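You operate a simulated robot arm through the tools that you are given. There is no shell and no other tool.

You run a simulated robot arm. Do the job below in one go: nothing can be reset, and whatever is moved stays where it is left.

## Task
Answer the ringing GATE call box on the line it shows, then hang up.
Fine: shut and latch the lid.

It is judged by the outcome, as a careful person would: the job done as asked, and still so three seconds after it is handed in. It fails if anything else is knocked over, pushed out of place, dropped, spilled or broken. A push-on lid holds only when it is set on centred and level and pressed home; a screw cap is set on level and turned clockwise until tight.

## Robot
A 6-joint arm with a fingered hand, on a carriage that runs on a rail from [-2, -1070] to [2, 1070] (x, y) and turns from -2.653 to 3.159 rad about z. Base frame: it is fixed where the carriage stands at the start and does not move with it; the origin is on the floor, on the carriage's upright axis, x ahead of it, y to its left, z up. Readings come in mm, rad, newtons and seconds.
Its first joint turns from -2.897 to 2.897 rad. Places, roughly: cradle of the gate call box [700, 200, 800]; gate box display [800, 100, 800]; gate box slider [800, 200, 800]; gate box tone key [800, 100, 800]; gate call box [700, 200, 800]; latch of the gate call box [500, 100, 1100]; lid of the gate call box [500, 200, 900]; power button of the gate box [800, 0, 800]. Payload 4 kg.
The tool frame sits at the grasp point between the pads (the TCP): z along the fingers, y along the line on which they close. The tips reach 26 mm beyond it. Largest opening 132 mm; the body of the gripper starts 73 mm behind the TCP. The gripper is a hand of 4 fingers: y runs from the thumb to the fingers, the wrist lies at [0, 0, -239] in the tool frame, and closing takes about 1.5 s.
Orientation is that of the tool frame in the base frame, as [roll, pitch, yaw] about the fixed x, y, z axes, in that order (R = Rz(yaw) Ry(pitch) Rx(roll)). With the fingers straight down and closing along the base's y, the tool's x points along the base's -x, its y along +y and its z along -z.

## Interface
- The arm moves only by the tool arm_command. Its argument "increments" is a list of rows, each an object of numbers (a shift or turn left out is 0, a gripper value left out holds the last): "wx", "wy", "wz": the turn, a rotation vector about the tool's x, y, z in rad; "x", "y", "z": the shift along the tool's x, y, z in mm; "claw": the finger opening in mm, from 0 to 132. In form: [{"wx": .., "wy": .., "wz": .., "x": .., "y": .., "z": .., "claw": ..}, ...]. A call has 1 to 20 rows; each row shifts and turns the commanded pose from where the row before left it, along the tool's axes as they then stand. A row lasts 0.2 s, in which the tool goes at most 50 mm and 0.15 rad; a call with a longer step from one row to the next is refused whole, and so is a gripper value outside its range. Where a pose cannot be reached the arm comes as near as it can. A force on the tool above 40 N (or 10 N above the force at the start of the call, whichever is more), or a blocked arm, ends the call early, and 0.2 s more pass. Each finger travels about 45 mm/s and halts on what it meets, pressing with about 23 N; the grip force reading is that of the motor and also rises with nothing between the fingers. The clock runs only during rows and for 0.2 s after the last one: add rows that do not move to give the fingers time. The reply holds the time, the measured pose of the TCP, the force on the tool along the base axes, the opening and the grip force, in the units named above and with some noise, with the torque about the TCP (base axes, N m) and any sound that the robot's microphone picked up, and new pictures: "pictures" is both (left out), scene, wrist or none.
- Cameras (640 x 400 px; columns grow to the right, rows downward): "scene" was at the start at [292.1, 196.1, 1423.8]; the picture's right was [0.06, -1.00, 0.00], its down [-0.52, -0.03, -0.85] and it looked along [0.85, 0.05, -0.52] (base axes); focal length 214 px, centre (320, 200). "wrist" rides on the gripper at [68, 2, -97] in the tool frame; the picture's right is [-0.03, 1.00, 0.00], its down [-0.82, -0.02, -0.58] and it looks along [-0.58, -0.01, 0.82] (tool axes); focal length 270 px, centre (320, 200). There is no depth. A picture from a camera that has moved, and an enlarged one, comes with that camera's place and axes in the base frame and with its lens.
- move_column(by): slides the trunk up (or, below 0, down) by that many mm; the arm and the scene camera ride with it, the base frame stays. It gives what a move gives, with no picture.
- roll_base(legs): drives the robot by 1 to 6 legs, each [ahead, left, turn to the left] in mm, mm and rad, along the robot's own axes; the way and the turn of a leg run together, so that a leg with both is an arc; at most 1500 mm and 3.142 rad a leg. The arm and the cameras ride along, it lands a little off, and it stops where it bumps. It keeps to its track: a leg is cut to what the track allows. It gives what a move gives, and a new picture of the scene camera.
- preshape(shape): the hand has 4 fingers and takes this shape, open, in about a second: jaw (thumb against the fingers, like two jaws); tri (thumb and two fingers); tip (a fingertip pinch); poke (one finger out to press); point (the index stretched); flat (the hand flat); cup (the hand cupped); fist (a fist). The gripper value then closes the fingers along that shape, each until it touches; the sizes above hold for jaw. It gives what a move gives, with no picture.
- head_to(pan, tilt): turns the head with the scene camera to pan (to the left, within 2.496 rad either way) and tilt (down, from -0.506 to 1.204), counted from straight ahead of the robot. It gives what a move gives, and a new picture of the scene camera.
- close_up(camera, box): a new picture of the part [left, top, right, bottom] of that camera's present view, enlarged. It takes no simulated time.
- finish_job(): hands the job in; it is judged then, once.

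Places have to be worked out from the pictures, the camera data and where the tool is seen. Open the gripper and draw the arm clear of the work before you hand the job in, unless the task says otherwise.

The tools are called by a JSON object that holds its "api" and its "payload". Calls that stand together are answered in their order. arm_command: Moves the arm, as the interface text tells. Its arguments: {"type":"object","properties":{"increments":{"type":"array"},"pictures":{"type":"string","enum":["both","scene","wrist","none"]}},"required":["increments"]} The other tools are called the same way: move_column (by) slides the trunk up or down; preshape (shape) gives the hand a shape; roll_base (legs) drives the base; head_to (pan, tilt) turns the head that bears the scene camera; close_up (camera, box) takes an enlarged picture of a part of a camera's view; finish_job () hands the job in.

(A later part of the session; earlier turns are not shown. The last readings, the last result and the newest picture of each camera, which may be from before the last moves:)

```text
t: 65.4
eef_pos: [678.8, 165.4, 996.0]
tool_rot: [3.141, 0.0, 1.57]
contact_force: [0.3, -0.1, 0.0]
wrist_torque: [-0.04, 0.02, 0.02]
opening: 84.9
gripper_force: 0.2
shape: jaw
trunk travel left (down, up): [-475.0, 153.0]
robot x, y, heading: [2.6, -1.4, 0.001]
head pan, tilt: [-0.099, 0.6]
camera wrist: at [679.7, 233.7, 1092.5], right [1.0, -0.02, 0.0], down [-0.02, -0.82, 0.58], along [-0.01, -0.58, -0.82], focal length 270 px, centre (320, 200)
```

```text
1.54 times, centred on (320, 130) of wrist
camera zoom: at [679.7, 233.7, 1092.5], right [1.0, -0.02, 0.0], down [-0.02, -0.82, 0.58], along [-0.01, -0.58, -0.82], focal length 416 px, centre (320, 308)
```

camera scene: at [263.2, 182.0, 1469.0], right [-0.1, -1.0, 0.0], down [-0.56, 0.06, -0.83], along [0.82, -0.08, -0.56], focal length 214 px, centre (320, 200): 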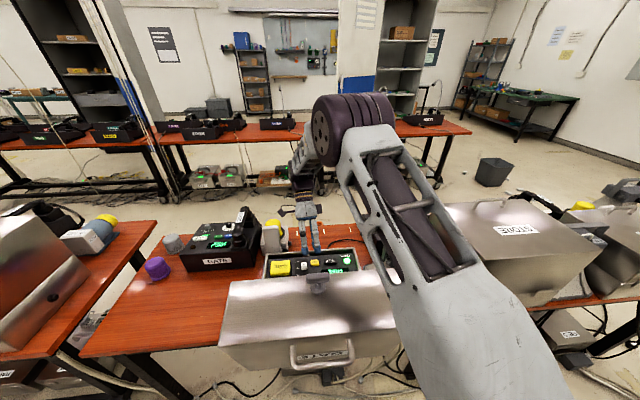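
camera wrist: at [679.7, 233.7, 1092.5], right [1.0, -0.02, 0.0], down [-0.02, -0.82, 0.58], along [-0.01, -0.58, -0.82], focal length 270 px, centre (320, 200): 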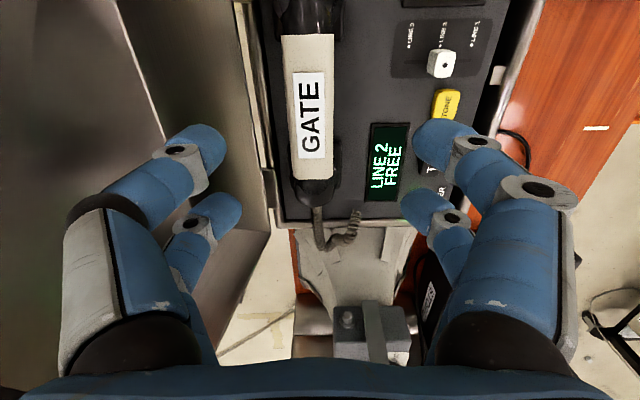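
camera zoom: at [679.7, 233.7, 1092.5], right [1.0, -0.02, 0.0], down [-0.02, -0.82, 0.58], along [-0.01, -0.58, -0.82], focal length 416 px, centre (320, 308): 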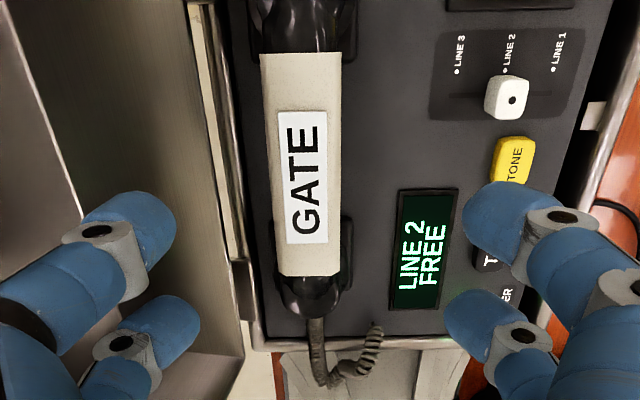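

The handset sits within about 1–3 mm of where it started, and the slider still shows LINE 2, so the call is hung up. Now the lid: I'll rise clear, turn the tool back 90°, and inspect the T-latch on the lid from above.

{"api": "arm_command", "payload": {"increments": [{"z": -45}, {"z": -45}, {"z": -45}, {"z": -45}, {"z": -45}, {"wz": -0.15, "z": -30}, {"wz": -0.15}, {"wz": -0.15}, {"wz": -0.15}, {"wz": -0.15}, {"wz": -0.15}, {"wz": -0.15}, {"wz": -0.15}, {"wz": -0.15}, {"wz": -0.15}, {"wz": -0.0708}, {}], "pictures": "wrist"}}

```text
t: 69.0
eef_pos: [676.3, 164.5, 1251.7]
tool_rot: [-3.141, 0.001, -3.14]
contact_force: [0.5, 0.1, -0.1]
wrist_torque: [-0.05, 0.0, 0.02]
opening: 84.8
gripper_force: 0.1
shape: jaw
trunk travel left (down, up): [-475.0, 153.0]
robot x, y, heading: [1.9, -3.9, -0.001]
head pan, tilt: [-0.099, 0.6]
camera wrist: at [607.4, 166.7, 1347.3], right [0.02, 1.0, 0.0], down [0.82, -0.02, 0.58], along [0.58, -0.01, -0.82], focal length 270 px, centre (320, 200)
```

wrist: 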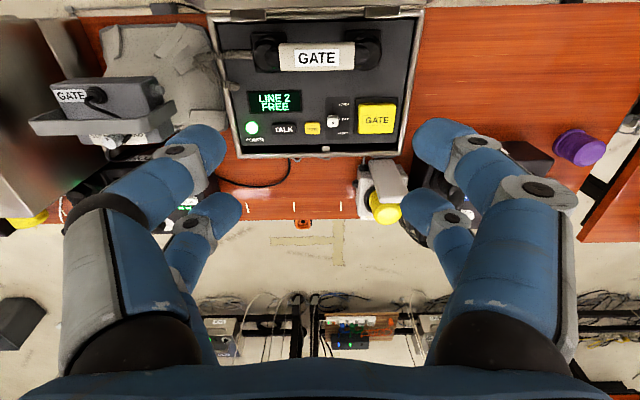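

This gives a clean overview of the panel. I'll zoom in once to confirm the handset seating and the keeper tab.

{"api": "close_up", "payload": {"camera": "wrist", "box": [205, 5, 425, 165]}}

{"api": "arm_command", "payload": {"increments": [{"x": 40}, {"x": 40}, {"x": 30}, {}], "pictures": "both"}}

```text
2.50 times, centred on (315, 85) of wrist
camera zoom: at [607.4, 166.7, 1347.3], right [0.02, 1.0, 0.0], down [0.82, -0.02, 0.58], along [0.58, -0.01, -0.82], focal length 676 px, centre (332, 488)
```

zoom: 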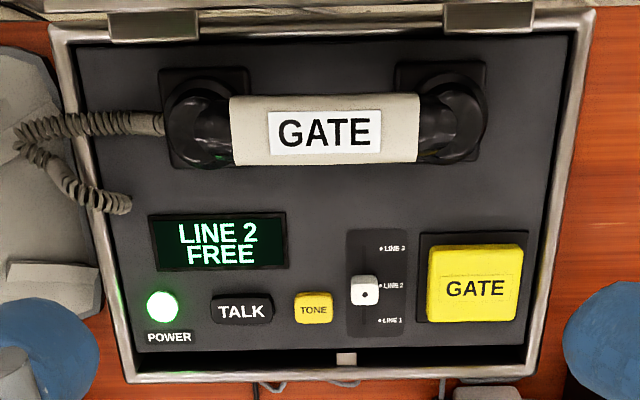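

```text
t: 70.0
eef_pos: [567.1, 165.3, 1249.9]
tool_rot: [-3.141, 0.0, -3.141]
contact_force: [-0.4, -0.5, -0.6]
wrist_torque: [0.01, 0.03, 0.0]
opening: 84.8
gripper_force: 0.0
shape: jaw
trunk travel left (down, up): [-475.0, 153.0]
robot x, y, heading: [-0.4, 1.2, 0.002]
head pan, tilt: [-0.099, 0.6]
camera scene: at [263.2, 182.0, 1469.0], right [-0.1, -1.0, 0.0], down [-0.56, 0.06, -0.83], along [0.82, -0.08, -0.56], focal length 214 px, centre (320, 200)
camera wrist: at [498.2, 166.1, 1346.8], right [0.03, 1.0, 0.0], down [0.82, -0.02, 0.58], along [0.58, -0.01, -0.82], focal length 270 px, centre (320, 200)
```

scene: 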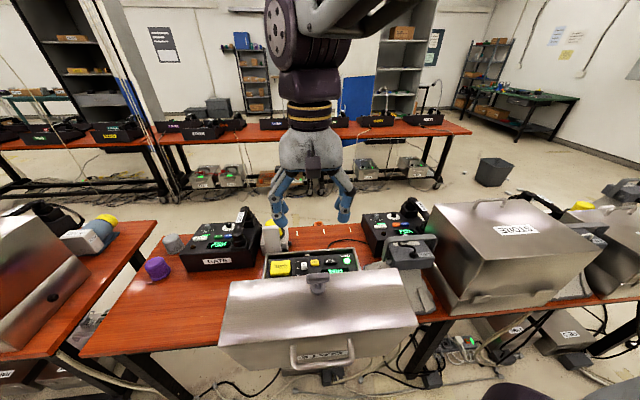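
wrist: 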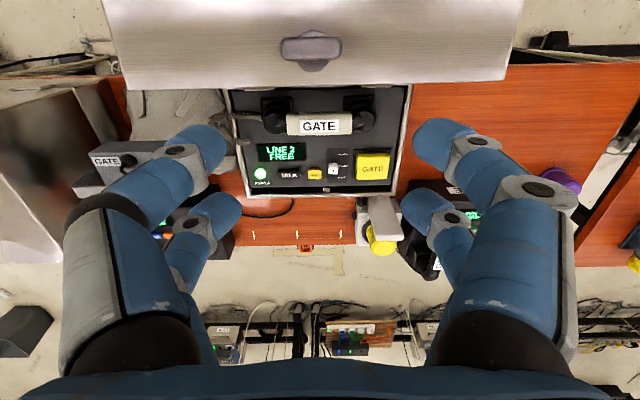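

The handset matches its original position, and the keeper tab on the front rim sits near (857, 175). I'll zoom in on the T-latch itself.

{"api": "close_up", "payload": {"camera": "wrist", "box": [250, 10, 380, 90]}}

{"api": "close_up", "payload": {"camera": "scene", "box": [215, 260, 425, 390]}}

```text
4.92 times, centred on (315, 50) of wrist
camera zoom: at [498.2, 166.1, 1346.8], right [0.03, 1.0, 0.0], down [0.82, -0.02, 0.58], along [0.58, -0.01, -0.82], focal length 1331 px, centre (345, 938)
```

zoom: 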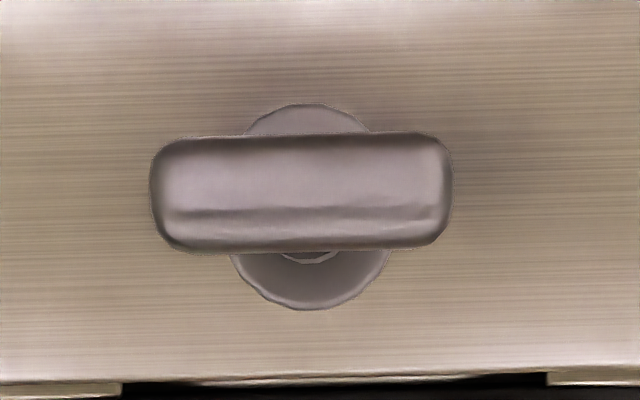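

```text
3.05 times, centred on (320, 325) of scene
camera zoom: at [263.2, 182.0, 1469.0], right [-0.1, -1.0, 0.0], down [-0.56, 0.06, -0.83], along [0.82, -0.08, -0.56], focal length 654 px, centre (320, -181)
```

zoom: 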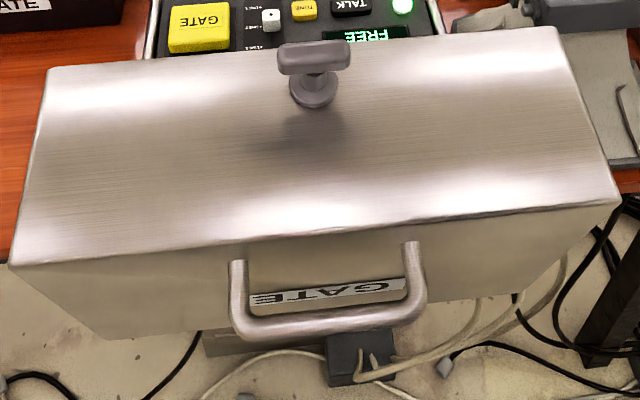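

The T-bar is about 47 mm long along y, centred near (523, 160, 1107), and the hinge is near x 612, z 800. I plan to pinch the bar by its two ends so it can pivot like an axle, and swing the lid down under control. First I'll bring the trunk back to its original height.

{"api": "move_column", "payload": {"by": -50}}

{"api": "arm_command", "payload": {"increments": [{"x": 28, "y": -5}, {}], "pictures": "both"}}

```text
t: 70.9
eef_pos: [566.4, 165.0, 1200.5]
tool_rot: [3.142, 0.002, 3.142]
contact_force: [0.0, 0.5, 0.4]
wrist_torque: [-0.01, 0.02, -0.02]
opening: 84.7
gripper_force: 0.0
shape: jaw
trunk travel left (down, up): [-425.0, 203.0]
robot x, y, heading: [-1.1, 2.7, -0.003]
head pan, tilt: [-0.099, 0.6]
```

```text
t: 71.5
eef_pos: [538.0, 160.7, 1200.5]
tool_rot: [3.141, 0.0, -3.142]
contact_force: [-1.1, -0.7, 0.3]
wrist_torque: [-0.02, 0.01, 0.03]
opening: 84.7
gripper_force: 0.0
shape: jaw
trunk travel left (down, up): [-425.0, 203.0]
robot x, y, heading: [-1.5, -1.4, -0.003]
head pan, tilt: [-0.099, 0.6]
camera scene: at [290.3, 182.0, 1418.8], right [-0.1, -1.0, 0.0], down [-0.56, 0.06, -0.83], along [0.82, -0.08, -0.56], focal length 214 px, centre (320, 200)
camera wrist: at [469.3, 162.6, 1296.6], right [0.03, 1.0, 0.0], down [0.82, -0.02, 0.58], along [0.58, -0.01, -0.82], focal length 270 px, centre (320, 200)
```

scene: 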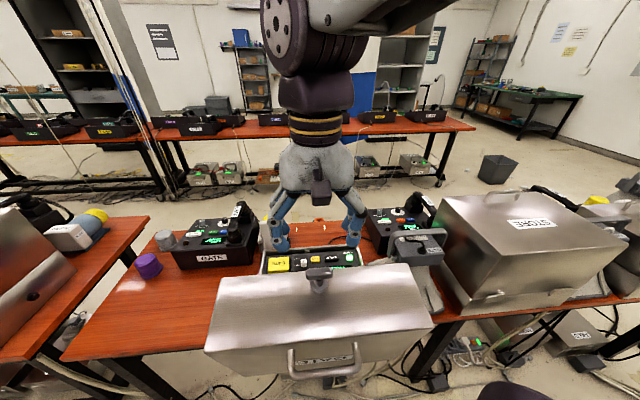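
wrist: 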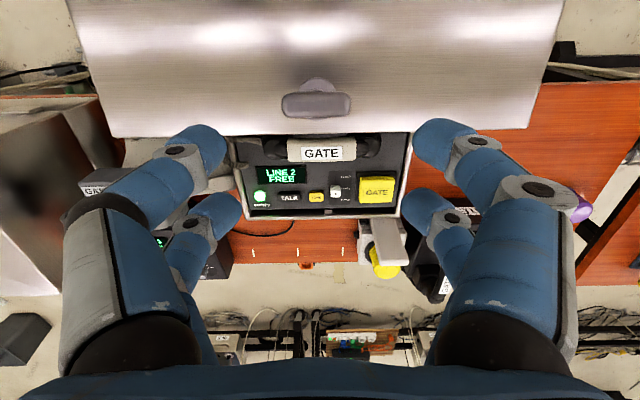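

The pose is reachable and the T-bar is centred between the jaws. I'll go down to z≈1140 and check alignment.

{"api": "arm_command", "payload": {"increments": [{"z": 30}, {"z": 30}, {}], "pictures": "wrist"}}

{"api": "close_up", "payload": {"camera": "wrist", "box": [180, 70, 460, 245]}}

```text
t: 72.3
eef_pos: [538.5, 159.1, 1139.8]
tool_rot: [3.141, 0.0, 3.141]
contact_force: [0.4, 0.1, -0.4]
wrist_torque: [0.0, 0.01, 0.01]
opening: 84.6
gripper_force: 0.1
shape: jaw
trunk travel left (down, up): [-425.0, 203.0]
robot x, y, heading: [1.6, -0.8, 0.003]
head pan, tilt: [-0.099, 0.6]
camera wrist: at [470.2, 161.3, 1236.6], right [0.03, 1.0, 0.0], down [0.82, -0.02, 0.58], along [0.58, -0.01, -0.82], focal length 270 px, centre (320, 200)
```

wrist: 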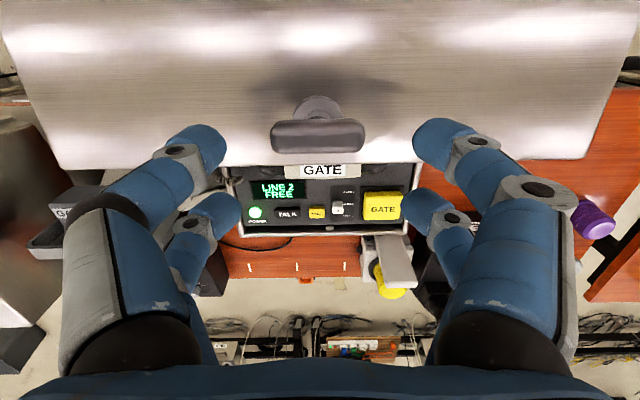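

```text
2.29 times, centred on (320, 158) of wrist
camera zoom: at [470.2, 161.3, 1236.6], right [0.03, 1.0, 0.0], down [0.82, -0.02, 0.58], along [0.58, -0.01, -0.82], focal length 618 px, centre (320, 297)
```

zoom: 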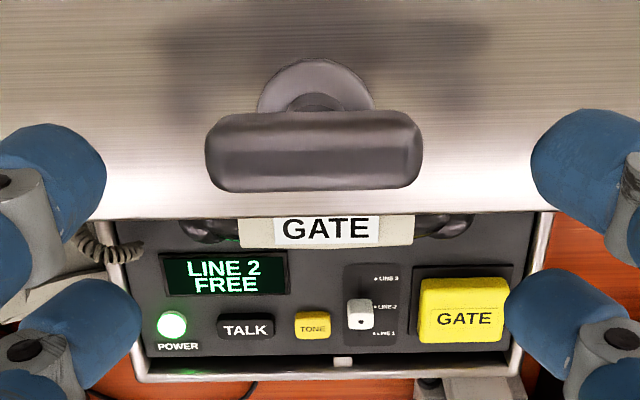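

The bar is at about (522, 159, 1108). I'll shift 4 mm so the near finger pair lines up with it, go down to z≈1117, and close on its ends.

{"api": "arm_command", "payload": {"increments": [{"x": -4, "z": 12}, {"z": 11}, {}, {"claw": 56}, {}, {}, {}], "pictures": "wrist"}}

{"api": "close_up", "payload": {"camera": "wrist", "box": [180, 70, 460, 245]}}

```text
t: 73.9
eef_pos: [543.2, 160.4, 1116.2]
tool_rot: [3.142, 0.0, -3.141]
contact_force: [0.1, 0.1, -0.4]
wrist_torque: [0.0, 0.0, 0.0]
opening: 56.8
gripper_force: 0.0
shape: jaw
trunk travel left (down, up): [-425.0, 203.0]
robot x, y, heading: [0.6, -0.0, 0.003]
head pan, tilt: [-0.099, 0.6]
camera wrist: at [473.6, 160.8, 1213.6], right [0.03, 1.0, 0.0], down [0.82, -0.02, 0.58], along [0.58, -0.01, -0.82], focal length 270 px, centre (320, 200)
```

wrist: 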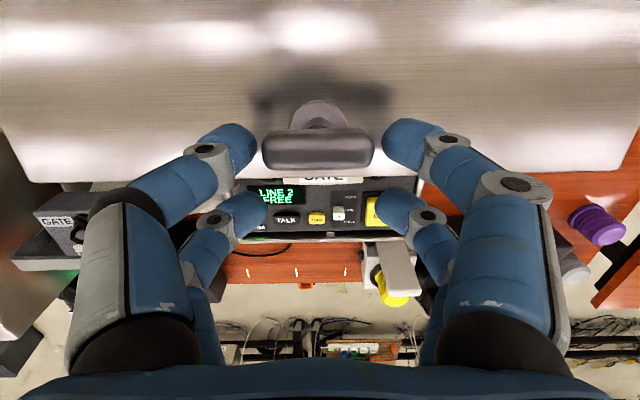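

```text
2.29 times, centred on (320, 158) of wrist
camera zoom: at [473.6, 160.8, 1213.6], right [0.03, 1.0, 0.0], down [0.82, -0.02, 0.58], along [0.58, -0.01, -0.82], focal length 618 px, centre (320, 297)
```

zoom: 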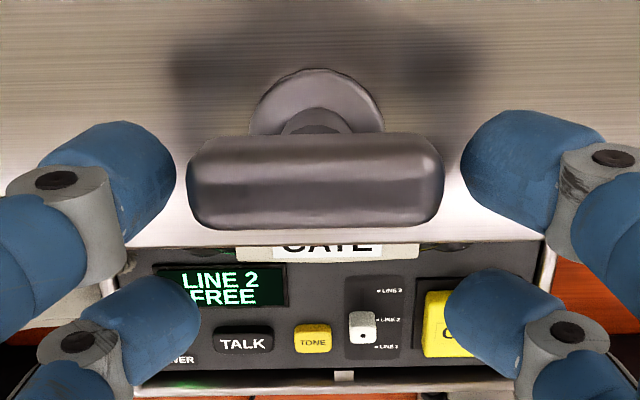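

The bar sits right between the near fingertips. I'll close to pinch it.

{"api": "arm_command", "payload": {"increments": [{"claw": 38}, {}, {}, {}, {}, {}], "pictures": "wrist"}}

{"api": "close_up", "payload": {"camera": "wrist", "box": [180, 70, 460, 245]}}

```text
t: 75.3
eef_pos: [543.7, 160.4, 1116.9]
tool_rot: [-3.141, 0.0, -3.14]
contact_force: [0.3, -0.3, -1.0]
wrist_torque: [-0.04, -0.02, -0.02]
opening: 23.0
gripper_force: 23.0
shape: jaw
trunk travel left (down, up): [-425.0, 203.0]
robot x, y, heading: [-2.1, -2.8, 0.003]
head pan, tilt: [-0.099, 0.6]
camera wrist: at [473.6, 160.8, 1213.4], right [0.03, 1.0, 0.0], down [0.82, -0.02, 0.58], along [0.58, -0.01, -0.82], focal length 270 px, centre (320, 200)
```

wrist: 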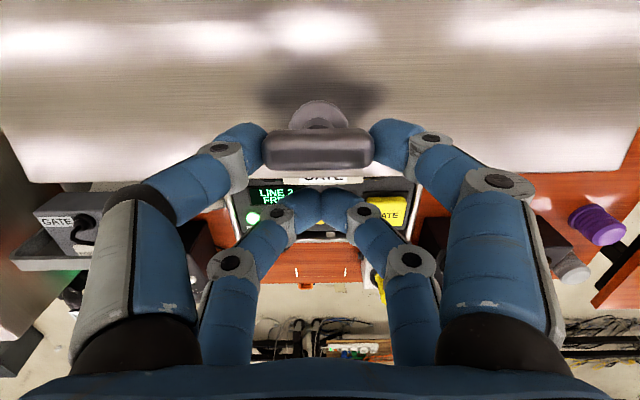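

```text
2.29 times, centred on (320, 158) of wrist
camera zoom: at [473.6, 160.8, 1213.4], right [0.03, 1.0, 0.0], down [0.82, -0.02, 0.58], along [0.58, -0.01, -0.82], focal length 618 px, centre (320, 297)
```

zoom: 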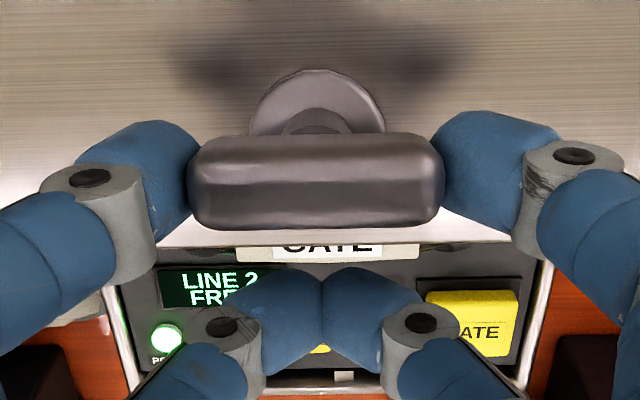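

The near pair has the bar pinched by its ends at 23 N, and the far pair closed harmlessly beyond it. I'll begin swinging the lid along an arc about the hinge, first 10°, watching the force.

{"api": "arm_command", "payload": {"increments": [{"x": -11.4, "z": -3.1}, {"x": -10.9, "z": -2.5}, {"x": -11, "z": -2.1}, {"x": -11.1, "z": -1.8}, {"x": -11.1, "z": -1.3}, {}], "pictures": "both"}}

{"api": "close_up", "payload": {"camera": "wrist", "box": [180, 70, 460, 245]}}

```text
t: 76.7
eef_pos: [596.6, 160.4, 1127.8]
tool_rot: [3.141, -0.001, 3.142]
contact_force: [-4.6, -2.1, -17.4]
wrist_torque: [-0.12, -0.15, 0.07]
opening: 23.0
gripper_force: 23.4
shape: jaw
trunk travel left (down, up): [-425.0, 203.0]
robot x, y, heading: [0.9, 2.3, 0.002]
head pan, tilt: [-0.099, 0.6]
camera scene: at [290.5, 182.0, 1418.7], right [-0.1, -1.0, 0.0], down [-0.56, 0.06, -0.82], along [0.82, -0.08, -0.57], focal length 214 px, centre (320, 200)
camera wrist: at [528.7, 161.6, 1224.9], right [0.03, 1.0, 0.0], down [0.82, -0.02, 0.58], along [0.58, -0.01, -0.82], focal length 270 px, centre (320, 200)
```

scene: 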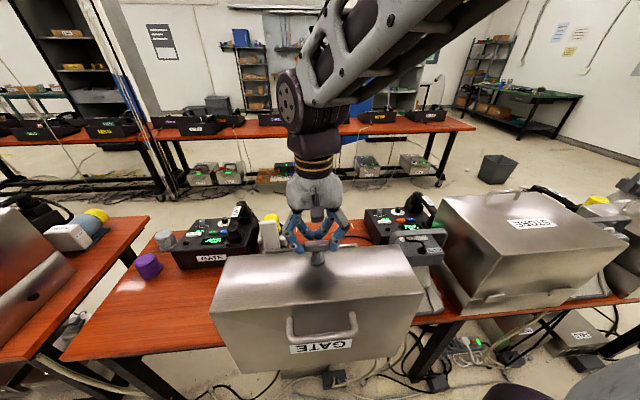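
wrist: 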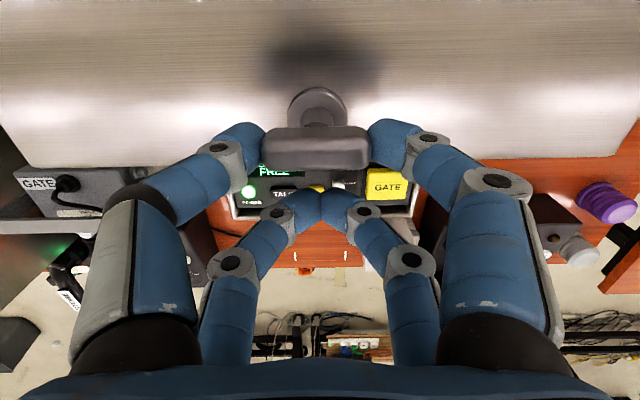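

```text
2.29 times, centred on (320, 158) of wrist
camera zoom: at [528.7, 161.6, 1224.9], right [0.03, 1.0, 0.0], down [0.82, -0.02, 0.58], along [0.58, -0.01, -0.82], focal length 618 px, centre (320, 297)
```

zoom: 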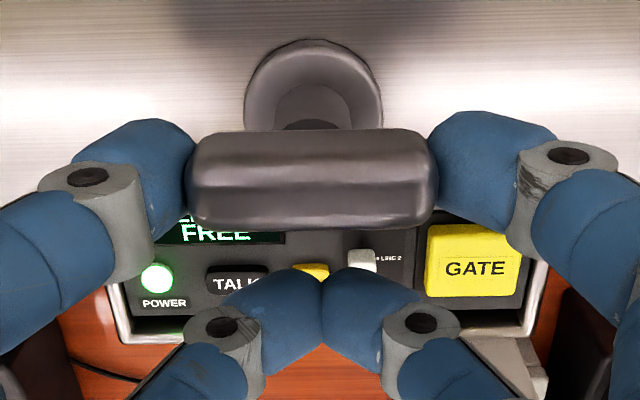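

The lid follows. The force shows I'm pulling about 17 N upward, so the true arc is flatter than I assumed. I'll drop 4 mm to relieve it and read again.

{"api": "arm_command", "payload": {"increments": [{"z": 2}, {"z": 2}, {}], "pictures": "none"}}

```text
t: 77.5
eef_pos: [596.5, 160.8, 1125.4]
tool_rot: [-3.14, 0.002, 3.141]
contact_force: [-6.9, -3.0, 13.5]
wrist_torque: [-0.18, 0.45, 0.1]
opening: 24.0
gripper_force: 23.1
shape: jaw
trunk travel left (down, up): [-425.0, 203.0]
robot x, y, heading: [-0.2, -0.3, 0.003]
head pan, tilt: [-0.099, 0.6]
```

The zero-force height is between the two readings, which puts the hinge nearer (599, 797). I'll continue 8° along the corrected arc and check again.

{"api": "arm_command", "payload": {"increments": [{"x": -11.2, "z": -2.2}, {"x": -11.2, "z": -0.2}, {"x": -11.1, "z": 0.2}, {"x": -11.2, "z": 0.6}, {}], "pictures": "none"}}

```text
t: 78.7
eef_pos: [642.4, 160.3, 1124.9]
tool_rot: [-3.141, 0.0, 3.141]
contact_force: [-3.3, -1.3, 18.0]
wrist_torque: [-0.16, 0.58, 0.05]
opening: 24.6
gripper_force: 23.0
shape: jaw
trunk travel left (down, up): [-425.0, 203.0]
robot x, y, heading: [4.0, 1.9, 0.004]
head pan, tilt: [-0.099, 0.6]
```

The arc model fits with the hinge at x≈599; I'm just about 1.5 mm low. I'll raise by that much and continue.

{"api": "arm_command", "payload": {"increments": [{"x": -11.1, "z": -0.5}, {"x": -11.1, "z": 1.4}, {"x": -11, "z": 1.8}, {"x": -11, "z": 2.1}, {"x": -10.9, "z": 2.5}, {}], "pictures": "wrist"}}

```text
t: 80.1
eef_pos: [698.5, 160.2, 1118.0]
tool_rot: [3.141, 0.0, -3.141]
contact_force: [-2.2, -5.4, 5.3]
wrist_torque: [-0.15, 0.25, 0.1]
opening: 24.8
gripper_force: 22.6
shape: jaw
trunk travel left (down, up): [-425.0, 203.0]
robot x, y, heading: [0.9, -0.7, 0.002]
head pan, tilt: [-0.099, 0.6]
camera wrist: at [629.2, 161.7, 1215.1], right [0.03, 1.0, 0.0], down [0.82, -0.02, 0.58], along [0.58, -0.01, -0.82], focal length 270 px, centre (320, 200)
```

wrist: 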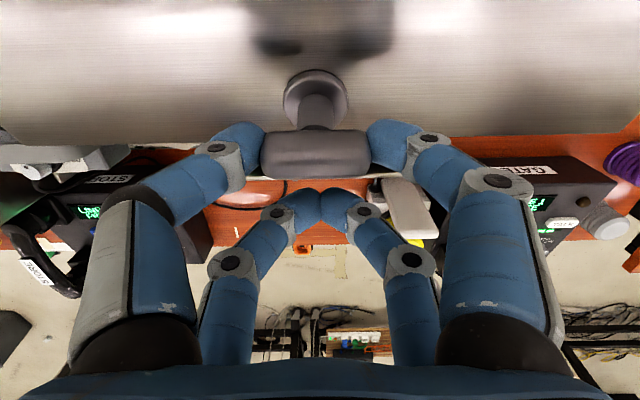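

It's tracking smoothly with low force. I'll carry on another 12°.

{"api": "arm_command", "payload": {"increments": [{"x": -13.4, "z": 3.3}, {"x": -13.3, "z": 4.3}, {"x": -13.1, "z": 4.9}, {"x": -12.9, "z": 5.4}, {"x": -12.6, "z": 6.0}, {}], "pictures": "wrist"}}

```text
t: 81.5
eef_pos: [763.6, 162.5, 1094.4]
tool_rot: [-3.141, 0.002, -3.141]
contact_force: [1.3, -3.4, 7.0]
wrist_torque: [-0.16, 0.23, 0.17]
opening: 24.7
gripper_force: 22.9
shape: jaw
trunk travel left (down, up): [-425.0, 203.0]
robot x, y, heading: [0.9, -1.5, 0.002]
head pan, tilt: [-0.099, 0.6]
camera wrist: at [694.1, 161.8, 1191.0], right [0.03, 1.0, 0.0], down [0.82, -0.02, 0.58], along [0.58, -0.01, -0.82], focal length 270 px, centre (320, 200)
```

wrist: 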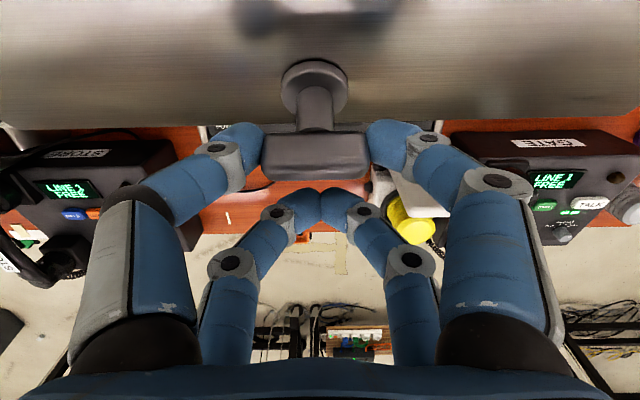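

Still smooth. I'll continue to about 46° open.

{"api": "arm_command", "payload": {"increments": [{"x": -12.6, "z": 6.0}, {"x": -12.1, "z": 7.0}, {"x": -11.7, "z": 7.6}, {"x": -11.4, "z": 8.1}, {"x": -11.0, "z": 8.6}, {"x": -10.7, "z": 9.0}, {"x": -10.2, "z": 9.5}, {}], "pictures": "both"}}

```text
t: 83.3
eef_pos: [843.4, 160.8, 1039.1]
tool_rot: [3.141, -0.003, -3.141]
contact_force: [-6.8, -3.6, -5.8]
wrist_torque: [-0.06, 0.18, 0.07]
opening: 24.3
gripper_force: 22.9
shape: jaw
trunk travel left (down, up): [-425.0, 203.0]
robot x, y, heading: [0.9, -2.7, 0.0]
head pan, tilt: [-0.099, 0.6]
camera scene: at [290.2, 181.9, 1418.9], right [-0.1, -1.0, 0.0], down [-0.56, 0.06, -0.83], along [0.82, -0.08, -0.56], focal length 214 px, centre (320, 200)
camera wrist: at [774.2, 161.8, 1135.8], right [0.03, 1.0, 0.0], down [0.82, -0.02, 0.58], along [0.58, -0.01, -0.82], focal length 270 px, centre (320, 200)
```

scene: 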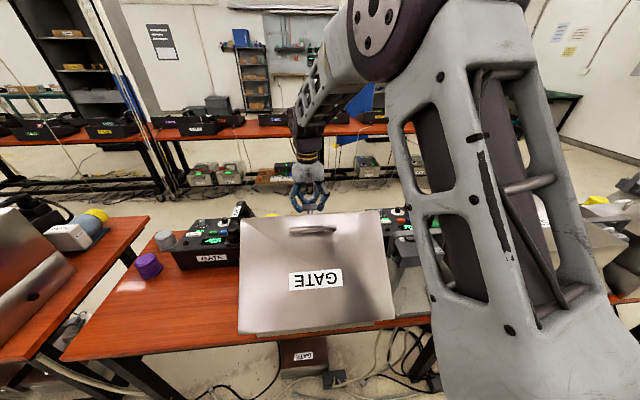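
wrist: 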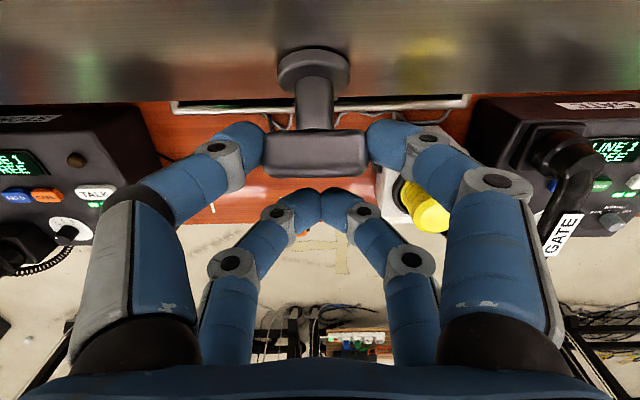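

Half closed and still under control. I'll continue down to about 26° and check.

{"api": "arm_command", "payload": {"increments": [{"x": -9.3, "z": 10.4}, {"x": -9.4, "z": 10.3}, {"x": -9.0, "z": 10.8}, {"x": -8.5, "z": 11.1}, {"x": -7.9, "z": 11.4}, {"x": -7.5, "z": 11.8}, {"x": -7.0, "z": 12.1}, {"x": -6.4, "z": 12.4}, {}], "pictures": "both"}}

```text
t: 85.3
eef_pos: [907.4, 159.1, 949.0]
tool_rot: [3.141, -0.002, 3.141]
contact_force: [-11.8, 1.0, -6.8]
wrist_torque: [0.04, 0.24, 0.03]
opening: 24.1
gripper_force: 22.6
shape: jaw
trunk travel left (down, up): [-425.0, 203.0]
robot x, y, heading: [-1.7, 0.7, -0.002]
head pan, tilt: [-0.099, 0.6]
camera scene: at [290.0, 182.2, 1418.9], right [-0.1, -1.0, 0.0], down [-0.56, 0.06, -0.83], along [0.82, -0.08, -0.56], focal length 214 px, centre (320, 200)
camera wrist: at [839.1, 161.2, 1045.2], right [0.03, 1.0, 0.0], down [0.82, -0.02, 0.58], along [0.58, -0.01, -0.82], focal length 270 px, centre (320, 200)
```

scene: 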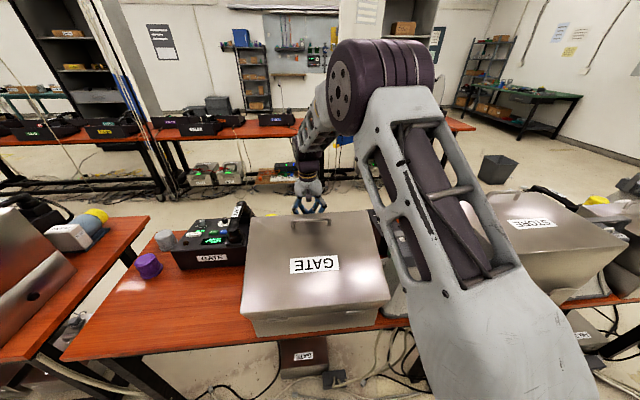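
wrist: 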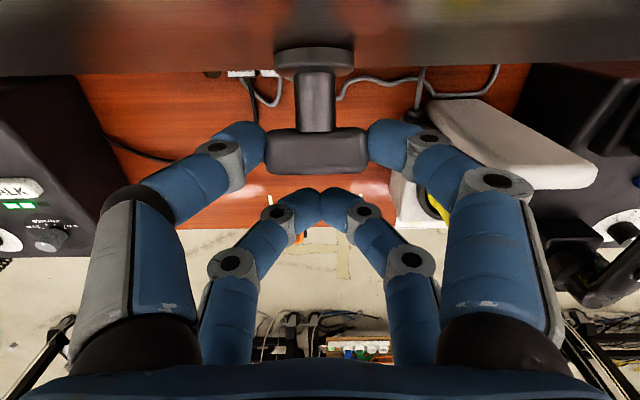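

Nearly there, with about 13 N radial load that I'll correct. Before going lower I want a closer look at the lamp unit next to the right-hand fingers.

{"api": "close_up", "payload": {"camera": "wrist", "box": [360, 60, 640, 260]}}

{"api": "close_up", "payload": {"camera": "scene", "box": [240, 160, 360, 250]}}

```text
2.00 times, centred on (500, 160) of wrist
camera zoom: at [839.1, 161.2, 1045.2], right [0.03, 1.0, 0.0], down [0.82, -0.02, 0.58], along [0.58, -0.01, -0.82], focal length 541 px, centre (-40, 280)
```

zoom: 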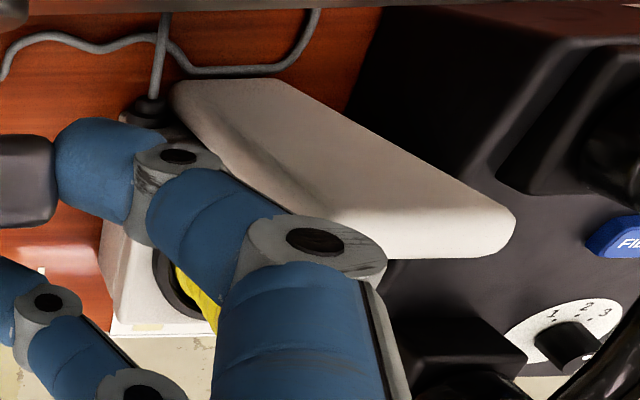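

```text
4.44 times, centred on (300, 205) of scene
camera zoom: at [290.0, 182.2, 1418.9], right [-0.1, -1.0, 0.0], down [-0.56, 0.06, -0.83], along [0.82, -0.08, -0.56], focal length 953 px, centre (409, 178)
```

zoom: 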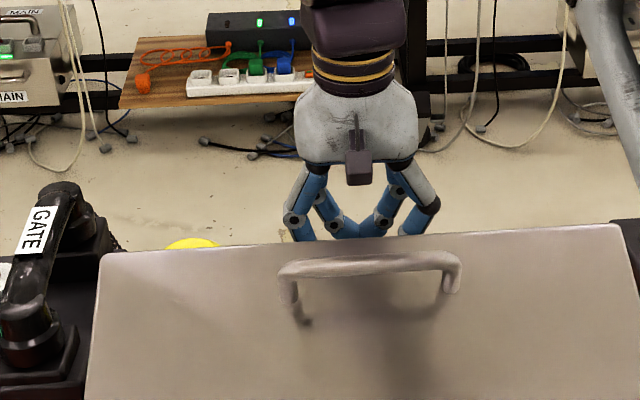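

The lamp's plate starts at y≈274 and the hand's widest point is about y 237, so there's roughly 35 mm of clearance. I'll continue to about 13° with a small radial correction.

{"api": "arm_command", "payload": {"increments": [{"x": -4.9, "z": 13.1}, {"x": -5.3, "z": 12.9}, {"x": -4.8, "z": 13.1}, {"x": -4.1, "z": 13.4}, {"x": -3.6, "z": 13.5}, {}], "pictures": "both"}}

```text
t: 86.7
eef_pos: [929.5, 161.3, 882.3]
tool_rot: [3.141, 0.001, -3.141]
contact_force: [-6.3, -0.5, -5.0]
wrist_torque: [0.0, 0.16, 0.01]
opening: 24.3
gripper_force: 23.0
shape: jaw
trunk travel left (down, up): [-425.0, 203.0]
robot x, y, heading: [-0.3, -0.9, -0.005]
head pan, tilt: [-0.099, 0.6]
camera scene: at [290.2, 182.0, 1418.9], right [-0.1, -1.0, 0.0], down [-0.56, 0.06, -0.83], along [0.82, -0.08, -0.56], focal length 214 px, centre (320, 200)
camera wrist: at [860.8, 161.2, 978.9], right [0.03, 1.0, 0.0], down [0.82, -0.02, 0.58], along [0.58, -0.01, -0.82], focal length 270 px, centre (320, 200)
```

scene: 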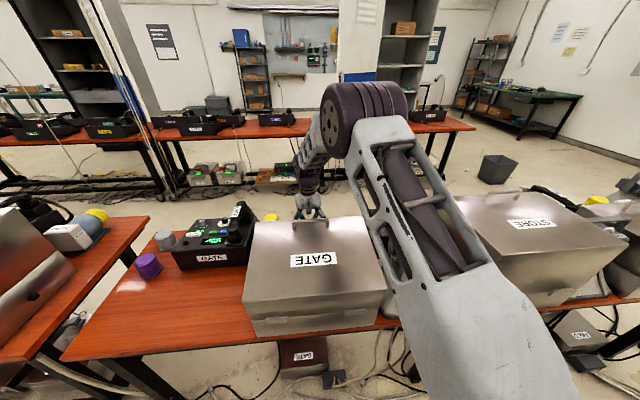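
wrist: 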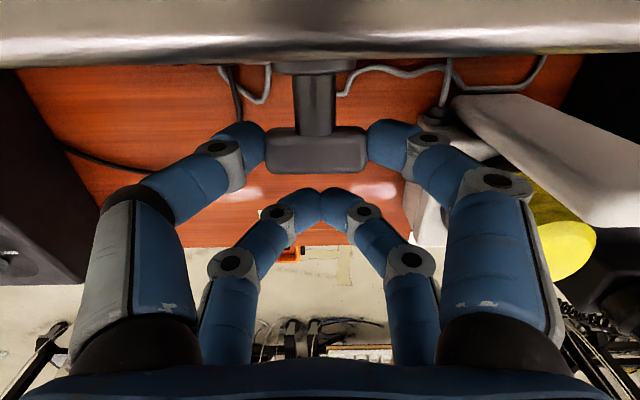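

I'm about 13° from shut. I'll lower in smaller steps, watching for the lid to meet the rim.

{"api": "arm_command", "payload": {"increments": [{"x": -1.2, "z": 7.1}, {"x": -1.4, "z": 6.9}, {"x": -1.2, "z": 6.9}, {"x": -1.2, "z": 6.8}, {}], "pictures": "wrist"}}

```text
t: 87.9
eef_pos: [934.7, 160.0, 855.3]
tool_rot: [3.141, 0.0, 3.141]
contact_force: [-4.8, -2.1, -4.3]
wrist_torque: [-0.06, 0.14, 0.03]
opening: 24.2
gripper_force: 22.9
shape: jaw
trunk travel left (down, up): [-425.0, 203.0]
robot x, y, heading: [-1.2, -2.1, -0.003]
head pan, tilt: [-0.099, 0.6]
camera wrist: at [865.3, 161.3, 951.5], right [0.03, 1.0, 0.0], down [0.82, -0.02, 0.58], along [0.58, -0.01, -0.82], focal length 270 px, centre (320, 200)
```

wrist: 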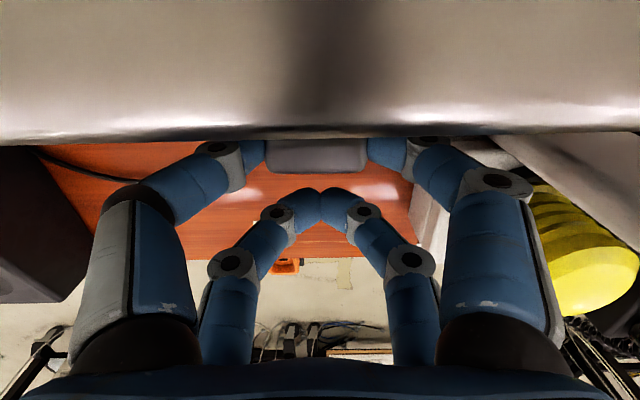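

The lid is roughly 4–5° from shut. I'll continue in 5 mm steps and check the force.

{"api": "arm_command", "payload": {"increments": [{"x": -0.8, "z": 5}, {"x": -0.7, "z": 5}, {}], "pictures": "none"}}

{"api": "arm_command", "payload": {"increments": [{"x": -0.5, "z": 4}, {}], "pictures": "both"}}

```text
t: 88.7
eef_pos: [935.9, 161.8, 847.6]
tool_rot: [3.141, 0.0, 3.141]
contact_force: [-15.7, -2.9, 15.3]
wrist_torque: [-0.1, 0.72, 0.14]
opening: 24.9
gripper_force: 22.8
shape: jaw
trunk travel left (down, up): [-425.0, 203.0]
robot x, y, heading: [-1.0, -0.5, 0.002]
head pan, tilt: [-0.099, 0.6]
```

```text
t: 89.3
eef_pos: [936.4, 160.3, 843.3]
tool_rot: [-3.141, 0.003, 3.141]
contact_force: [-17.3, -2.6, 34.6]
wrist_torque: [-0.1, 0.99, 0.08]
opening: 26.3
gripper_force: 23.0
shape: jaw
trunk travel left (down, up): [-425.0, 203.0]
robot x, y, heading: [-3.1, -2.1, -0.0]
head pan, tilt: [-0.099, 0.6]
camera scene: at [288.3, 181.8, 1419.4], right [-0.1, -1.0, 0.0], down [-0.56, 0.06, -0.83], along [0.82, -0.08, -0.56], focal length 214 px, centre (320, 200)
camera wrist: at [867.0, 161.6, 940.0], right [0.03, 1.0, 0.0], down [0.81, -0.02, 0.58], along [0.58, -0.01, -0.81], focal length 270 px, centre (320, 200)
```

scene: 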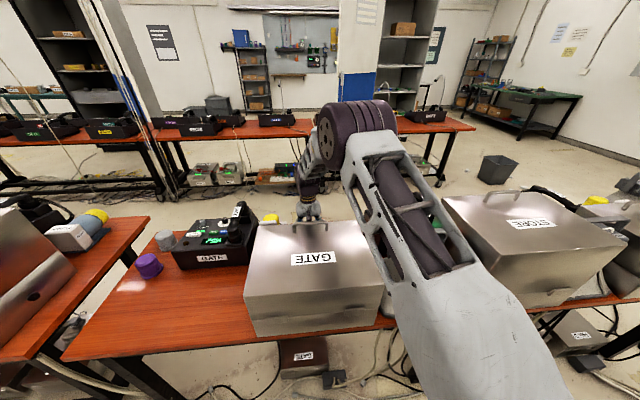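
wrist: 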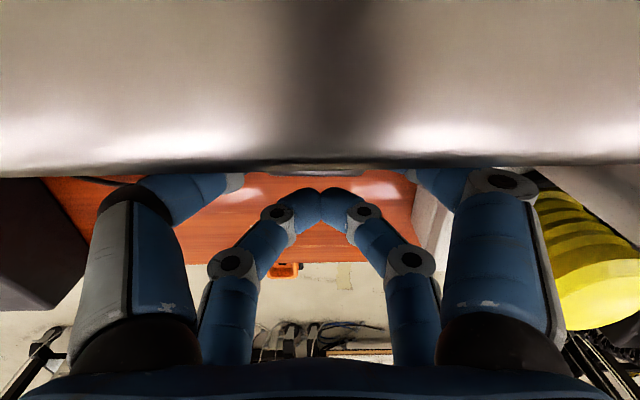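

The lid has met the rim, pressing at 35 N. I'll ease up a little, open the fingers off the bar, and lift straight up to look at the front.

{"api": "arm_command", "payload": {"increments": [{"z": -3}, {}, {"claw": 62}, {}, {}, {}, {}, {}], "pictures": "none"}}

{"api": "arm_command", "payload": {"increments": [{"z": -10}, {"z": -20}, {"z": -35}, {"z": -45}, {"z": -45}, {"z": -45}, {}], "pictures": "both"}}

```text
t: 91.1
eef_pos: [938.1, 160.4, 844.8]
tool_rot: [3.142, 0.001, -3.141]
contact_force: [-0.1, -0.3, 0.3]
wrist_torque: [-0.03, 0.01, -0.02]
opening: 61.4
gripper_force: 0.0
shape: jaw
trunk travel left (down, up): [-425.0, 203.0]
robot x, y, heading: [-2.8, -3.4, 0.001]
head pan, tilt: [-0.099, 0.6]
```

```text
t: 92.7
eef_pos: [935.7, 159.7, 1043.2]
tool_rot: [-3.14, -0.001, 3.141]
contact_force: [0.1, 0.9, 0.3]
wrist_torque: [0.04, 0.02, 0.02]
opening: 61.5
gripper_force: 0.1
shape: jaw
trunk travel left (down, up): [-425.0, 203.0]
robot x, y, heading: [-1.4, -0.3, -0.001]
head pan, tilt: [-0.099, 0.6]
camera scene: at [290.3, 182.0, 1418.8], right [-0.1, -1.0, 0.0], down [-0.56, 0.06, -0.83], along [0.82, -0.08, -0.56], focal length 214 px, centre (320, 200)
camera wrist: at [866.7, 160.9, 1140.5], right [0.03, 1.0, 0.0], down [0.82, -0.02, 0.58], along [0.58, -0.01, -0.82], focal length 270 px, centre (320, 200)
```

scene: 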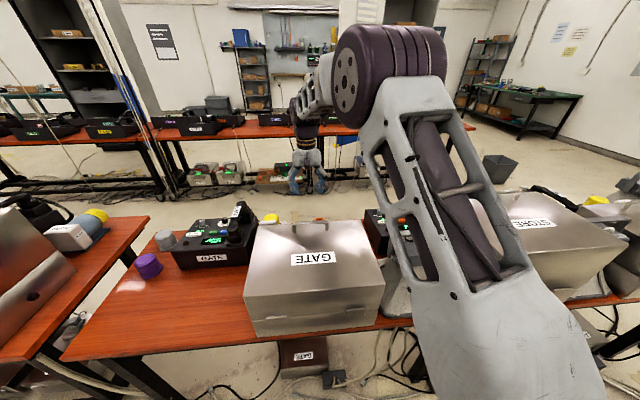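
wrist: 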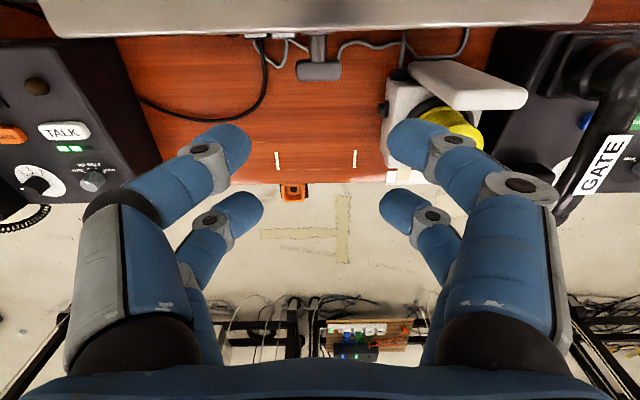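

The lid stays shut. To see the front face and how the T-latch stands, I'll turn the tool half a turn so the wrist camera looks back from the far side.

{"api": "arm_command", "payload": {"increments": [{"wz": 0.15, "z": -30}, {"wz": 0.15, "z": -30}, {"wz": 0.15}, {"wz": 0.15}, {"wz": 0.15}, {"wz": 0.15}, {"wz": 0.15}, {"wz": 0.15}, {"wz": 0.15}, {"wz": 0.15}, {"wz": 0.15}, {"wz": 0.15}, {"wz": 0.15}, {"wz": 0.15}, {}], "pictures": "none"}}

{"api": "arm_command", "payload": {"increments": [{"wz": 0.15}, {"wz": 0.15}, {"wz": 0.15}, {"wz": 0.15}, {"wz": 0.15}, {"wz": 0.15}, {"wz": 0.1416}, {}], "pictures": "wrist"}}

```text
t: 95.9
eef_pos: [937.9, 161.6, 1103.7]
tool_rot: [3.141, 0.0, 1.04]
contact_force: [0.1, -0.1, 0.3]
wrist_torque: [-0.01, -0.03, -0.02]
opening: 61.4
gripper_force: 0.1
shape: jaw
trunk travel left (down, up): [-425.0, 203.0]
robot x, y, heading: [-0.2, 0.8, 0.002]
head pan, tilt: [-0.099, 0.6]
```

```text
t: 97.7
eef_pos: [938.3, 160.7, 1103.6]
tool_rot: [3.14, 0.0, 0.0]
contact_force: [-0.3, 0.5, -0.3]
wrist_torque: [0.0, 0.01, 0.0]
opening: 61.9
gripper_force: 0.0
shape: jaw
trunk travel left (down, up): [-425.0, 203.0]
robot x, y, heading: [2.0, 3.6, 0.001]
head pan, tilt: [-0.099, 0.6]
camera wrist: at [1005.6, 158.2, 1200.5], right [-0.03, -1.0, 0.0], down [-0.82, 0.02, 0.58], along [-0.58, 0.01, -0.82], focal length 270 px, centre (320, 200)
```

wrist: 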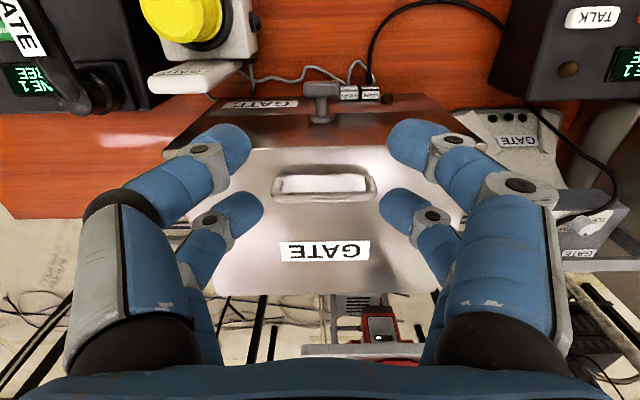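

Now I can see the front face with the T-latch. I'll zoom in on it.

{"api": "close_up", "payload": {"camera": "wrist", "box": [205, 75, 435, 205]}}

{"api": "close_up", "payload": {"camera": "wrist", "box": [270, 70, 380, 135]}}

```text
2.78 times, centred on (320, 140) of wrist
camera zoom: at [1005.6, 158.2, 1200.5], right [-0.03, -1.0, 0.0], down [-0.82, 0.02, 0.58], along [-0.58, 0.01, -0.82], focal length 752 px, centre (320, 367)
```

zoom: 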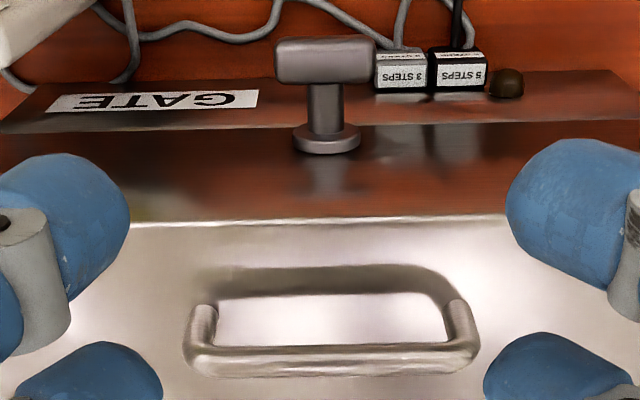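

```text
5.82 times, centred on (325, 102) of wrist
camera zoom: at [1005.6, 158.2, 1200.5], right [-0.03, -1.0, 0.0], down [-0.82, 0.02, 0.58], along [-0.58, 0.01, -0.82], focal length 1573 px, centre (291, 767)
```

zoom: 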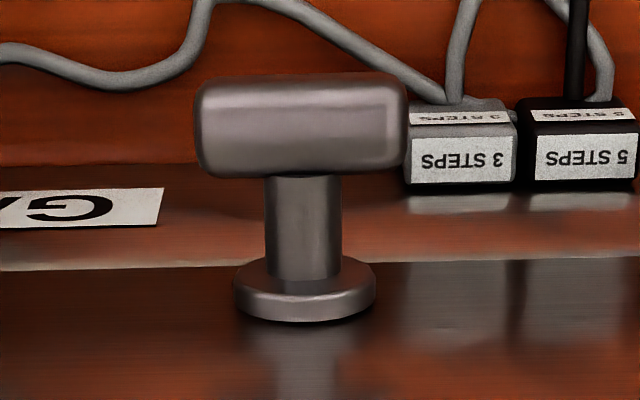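

The seam looks closed flush, and the T-bar lies horizontal. The neighbouring STORE box is already shut, so its T-latch could show the latched position; I'll move towards it and look.

{"api": "arm_command", "payload": {"increments": [{"y": 45, "x": -5}, {"y": 45, "x": -5}, {"y": 45}, {"y": 45}, {"y": 45}, {"y": 45}, {"y": 45}, {}], "pictures": "wrist"}}

```text
t: 99.5
eef_pos: [927.0, -154.3, 1102.9]
tool_rot: [3.141, 0.0, 0.001]
contact_force: [0.0, -0.4, 0.4]
wrist_torque: [-0.01, 0.02, 0.01]
opening: 61.8
gripper_force: 0.2
shape: jaw
trunk travel left (down, up): [-425.0, 203.0]
robot x, y, heading: [-1.2, 2.4, -0.001]
head pan, tilt: [-0.099, 0.6]
camera wrist: at [995.4, -155.6, 1199.0], right [-0.02, -1.0, 0.0], down [-0.82, 0.02, 0.58], along [-0.58, 0.01, -0.82], focal length 270 px, centre (320, 200)
```

wrist: 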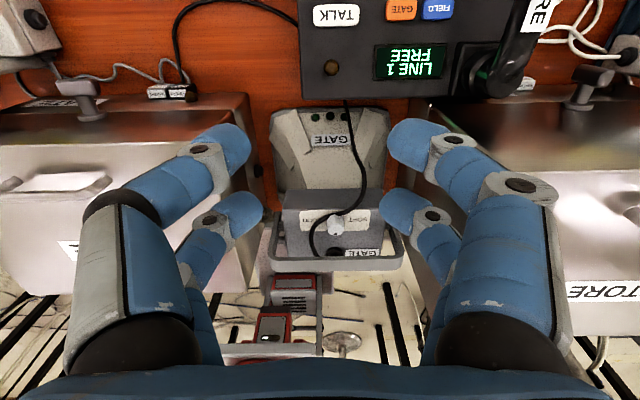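

Both T-latches are in view: ours at upper left, STORE's at upper right. I'll zoom in on each.

{"api": "close_up", "payload": {"camera": "wrist", "box": [540, 50, 640, 125]}}

{"api": "close_up", "payload": {"camera": "wrist", "box": [20, 60, 210, 150]}}

{"api": "close_up", "payload": {"camera": "wrist", "box": [240, 90, 410, 280]}}

```text
5.33 times, centred on (590, 88) of wrist
camera zoom: at [995.4, -155.6, 1199.0], right [-0.02, -1.0, 0.0], down [-0.82, 0.02, 0.58], along [-0.58, 0.01, -0.82], focal length 1442 px, centre (-1120, 800)
```

zoom: 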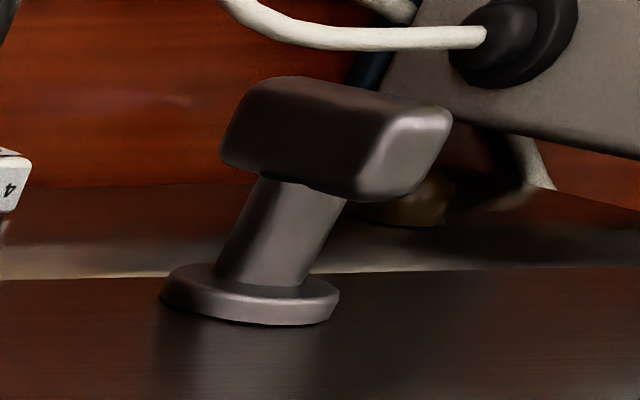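

```text
3.37 times, centred on (115, 105) of wrist
camera zoom: at [995.4, -155.6, 1199.0], right [-0.02, -1.0, 0.0], down [-0.82, 0.02, 0.58], along [-0.58, 0.01, -0.82], focal length 910 px, centre (1010, 520)
```

zoom: 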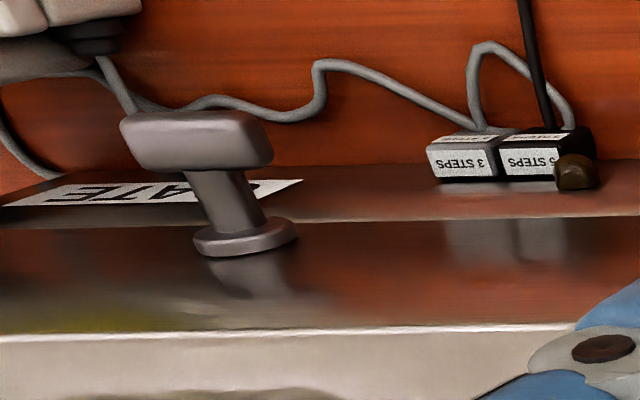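

```text
2.11 times, centred on (325, 185) of wrist
camera zoom: at [995.4, -155.6, 1199.0], right [-0.02, -1.0, 0.0], down [-0.82, 0.02, 0.58], along [-0.58, 0.01, -0.82], focal length 569 px, centre (310, 232)
```

zoom: 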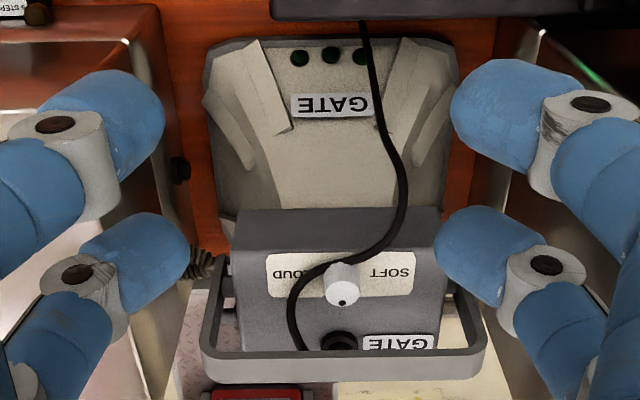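

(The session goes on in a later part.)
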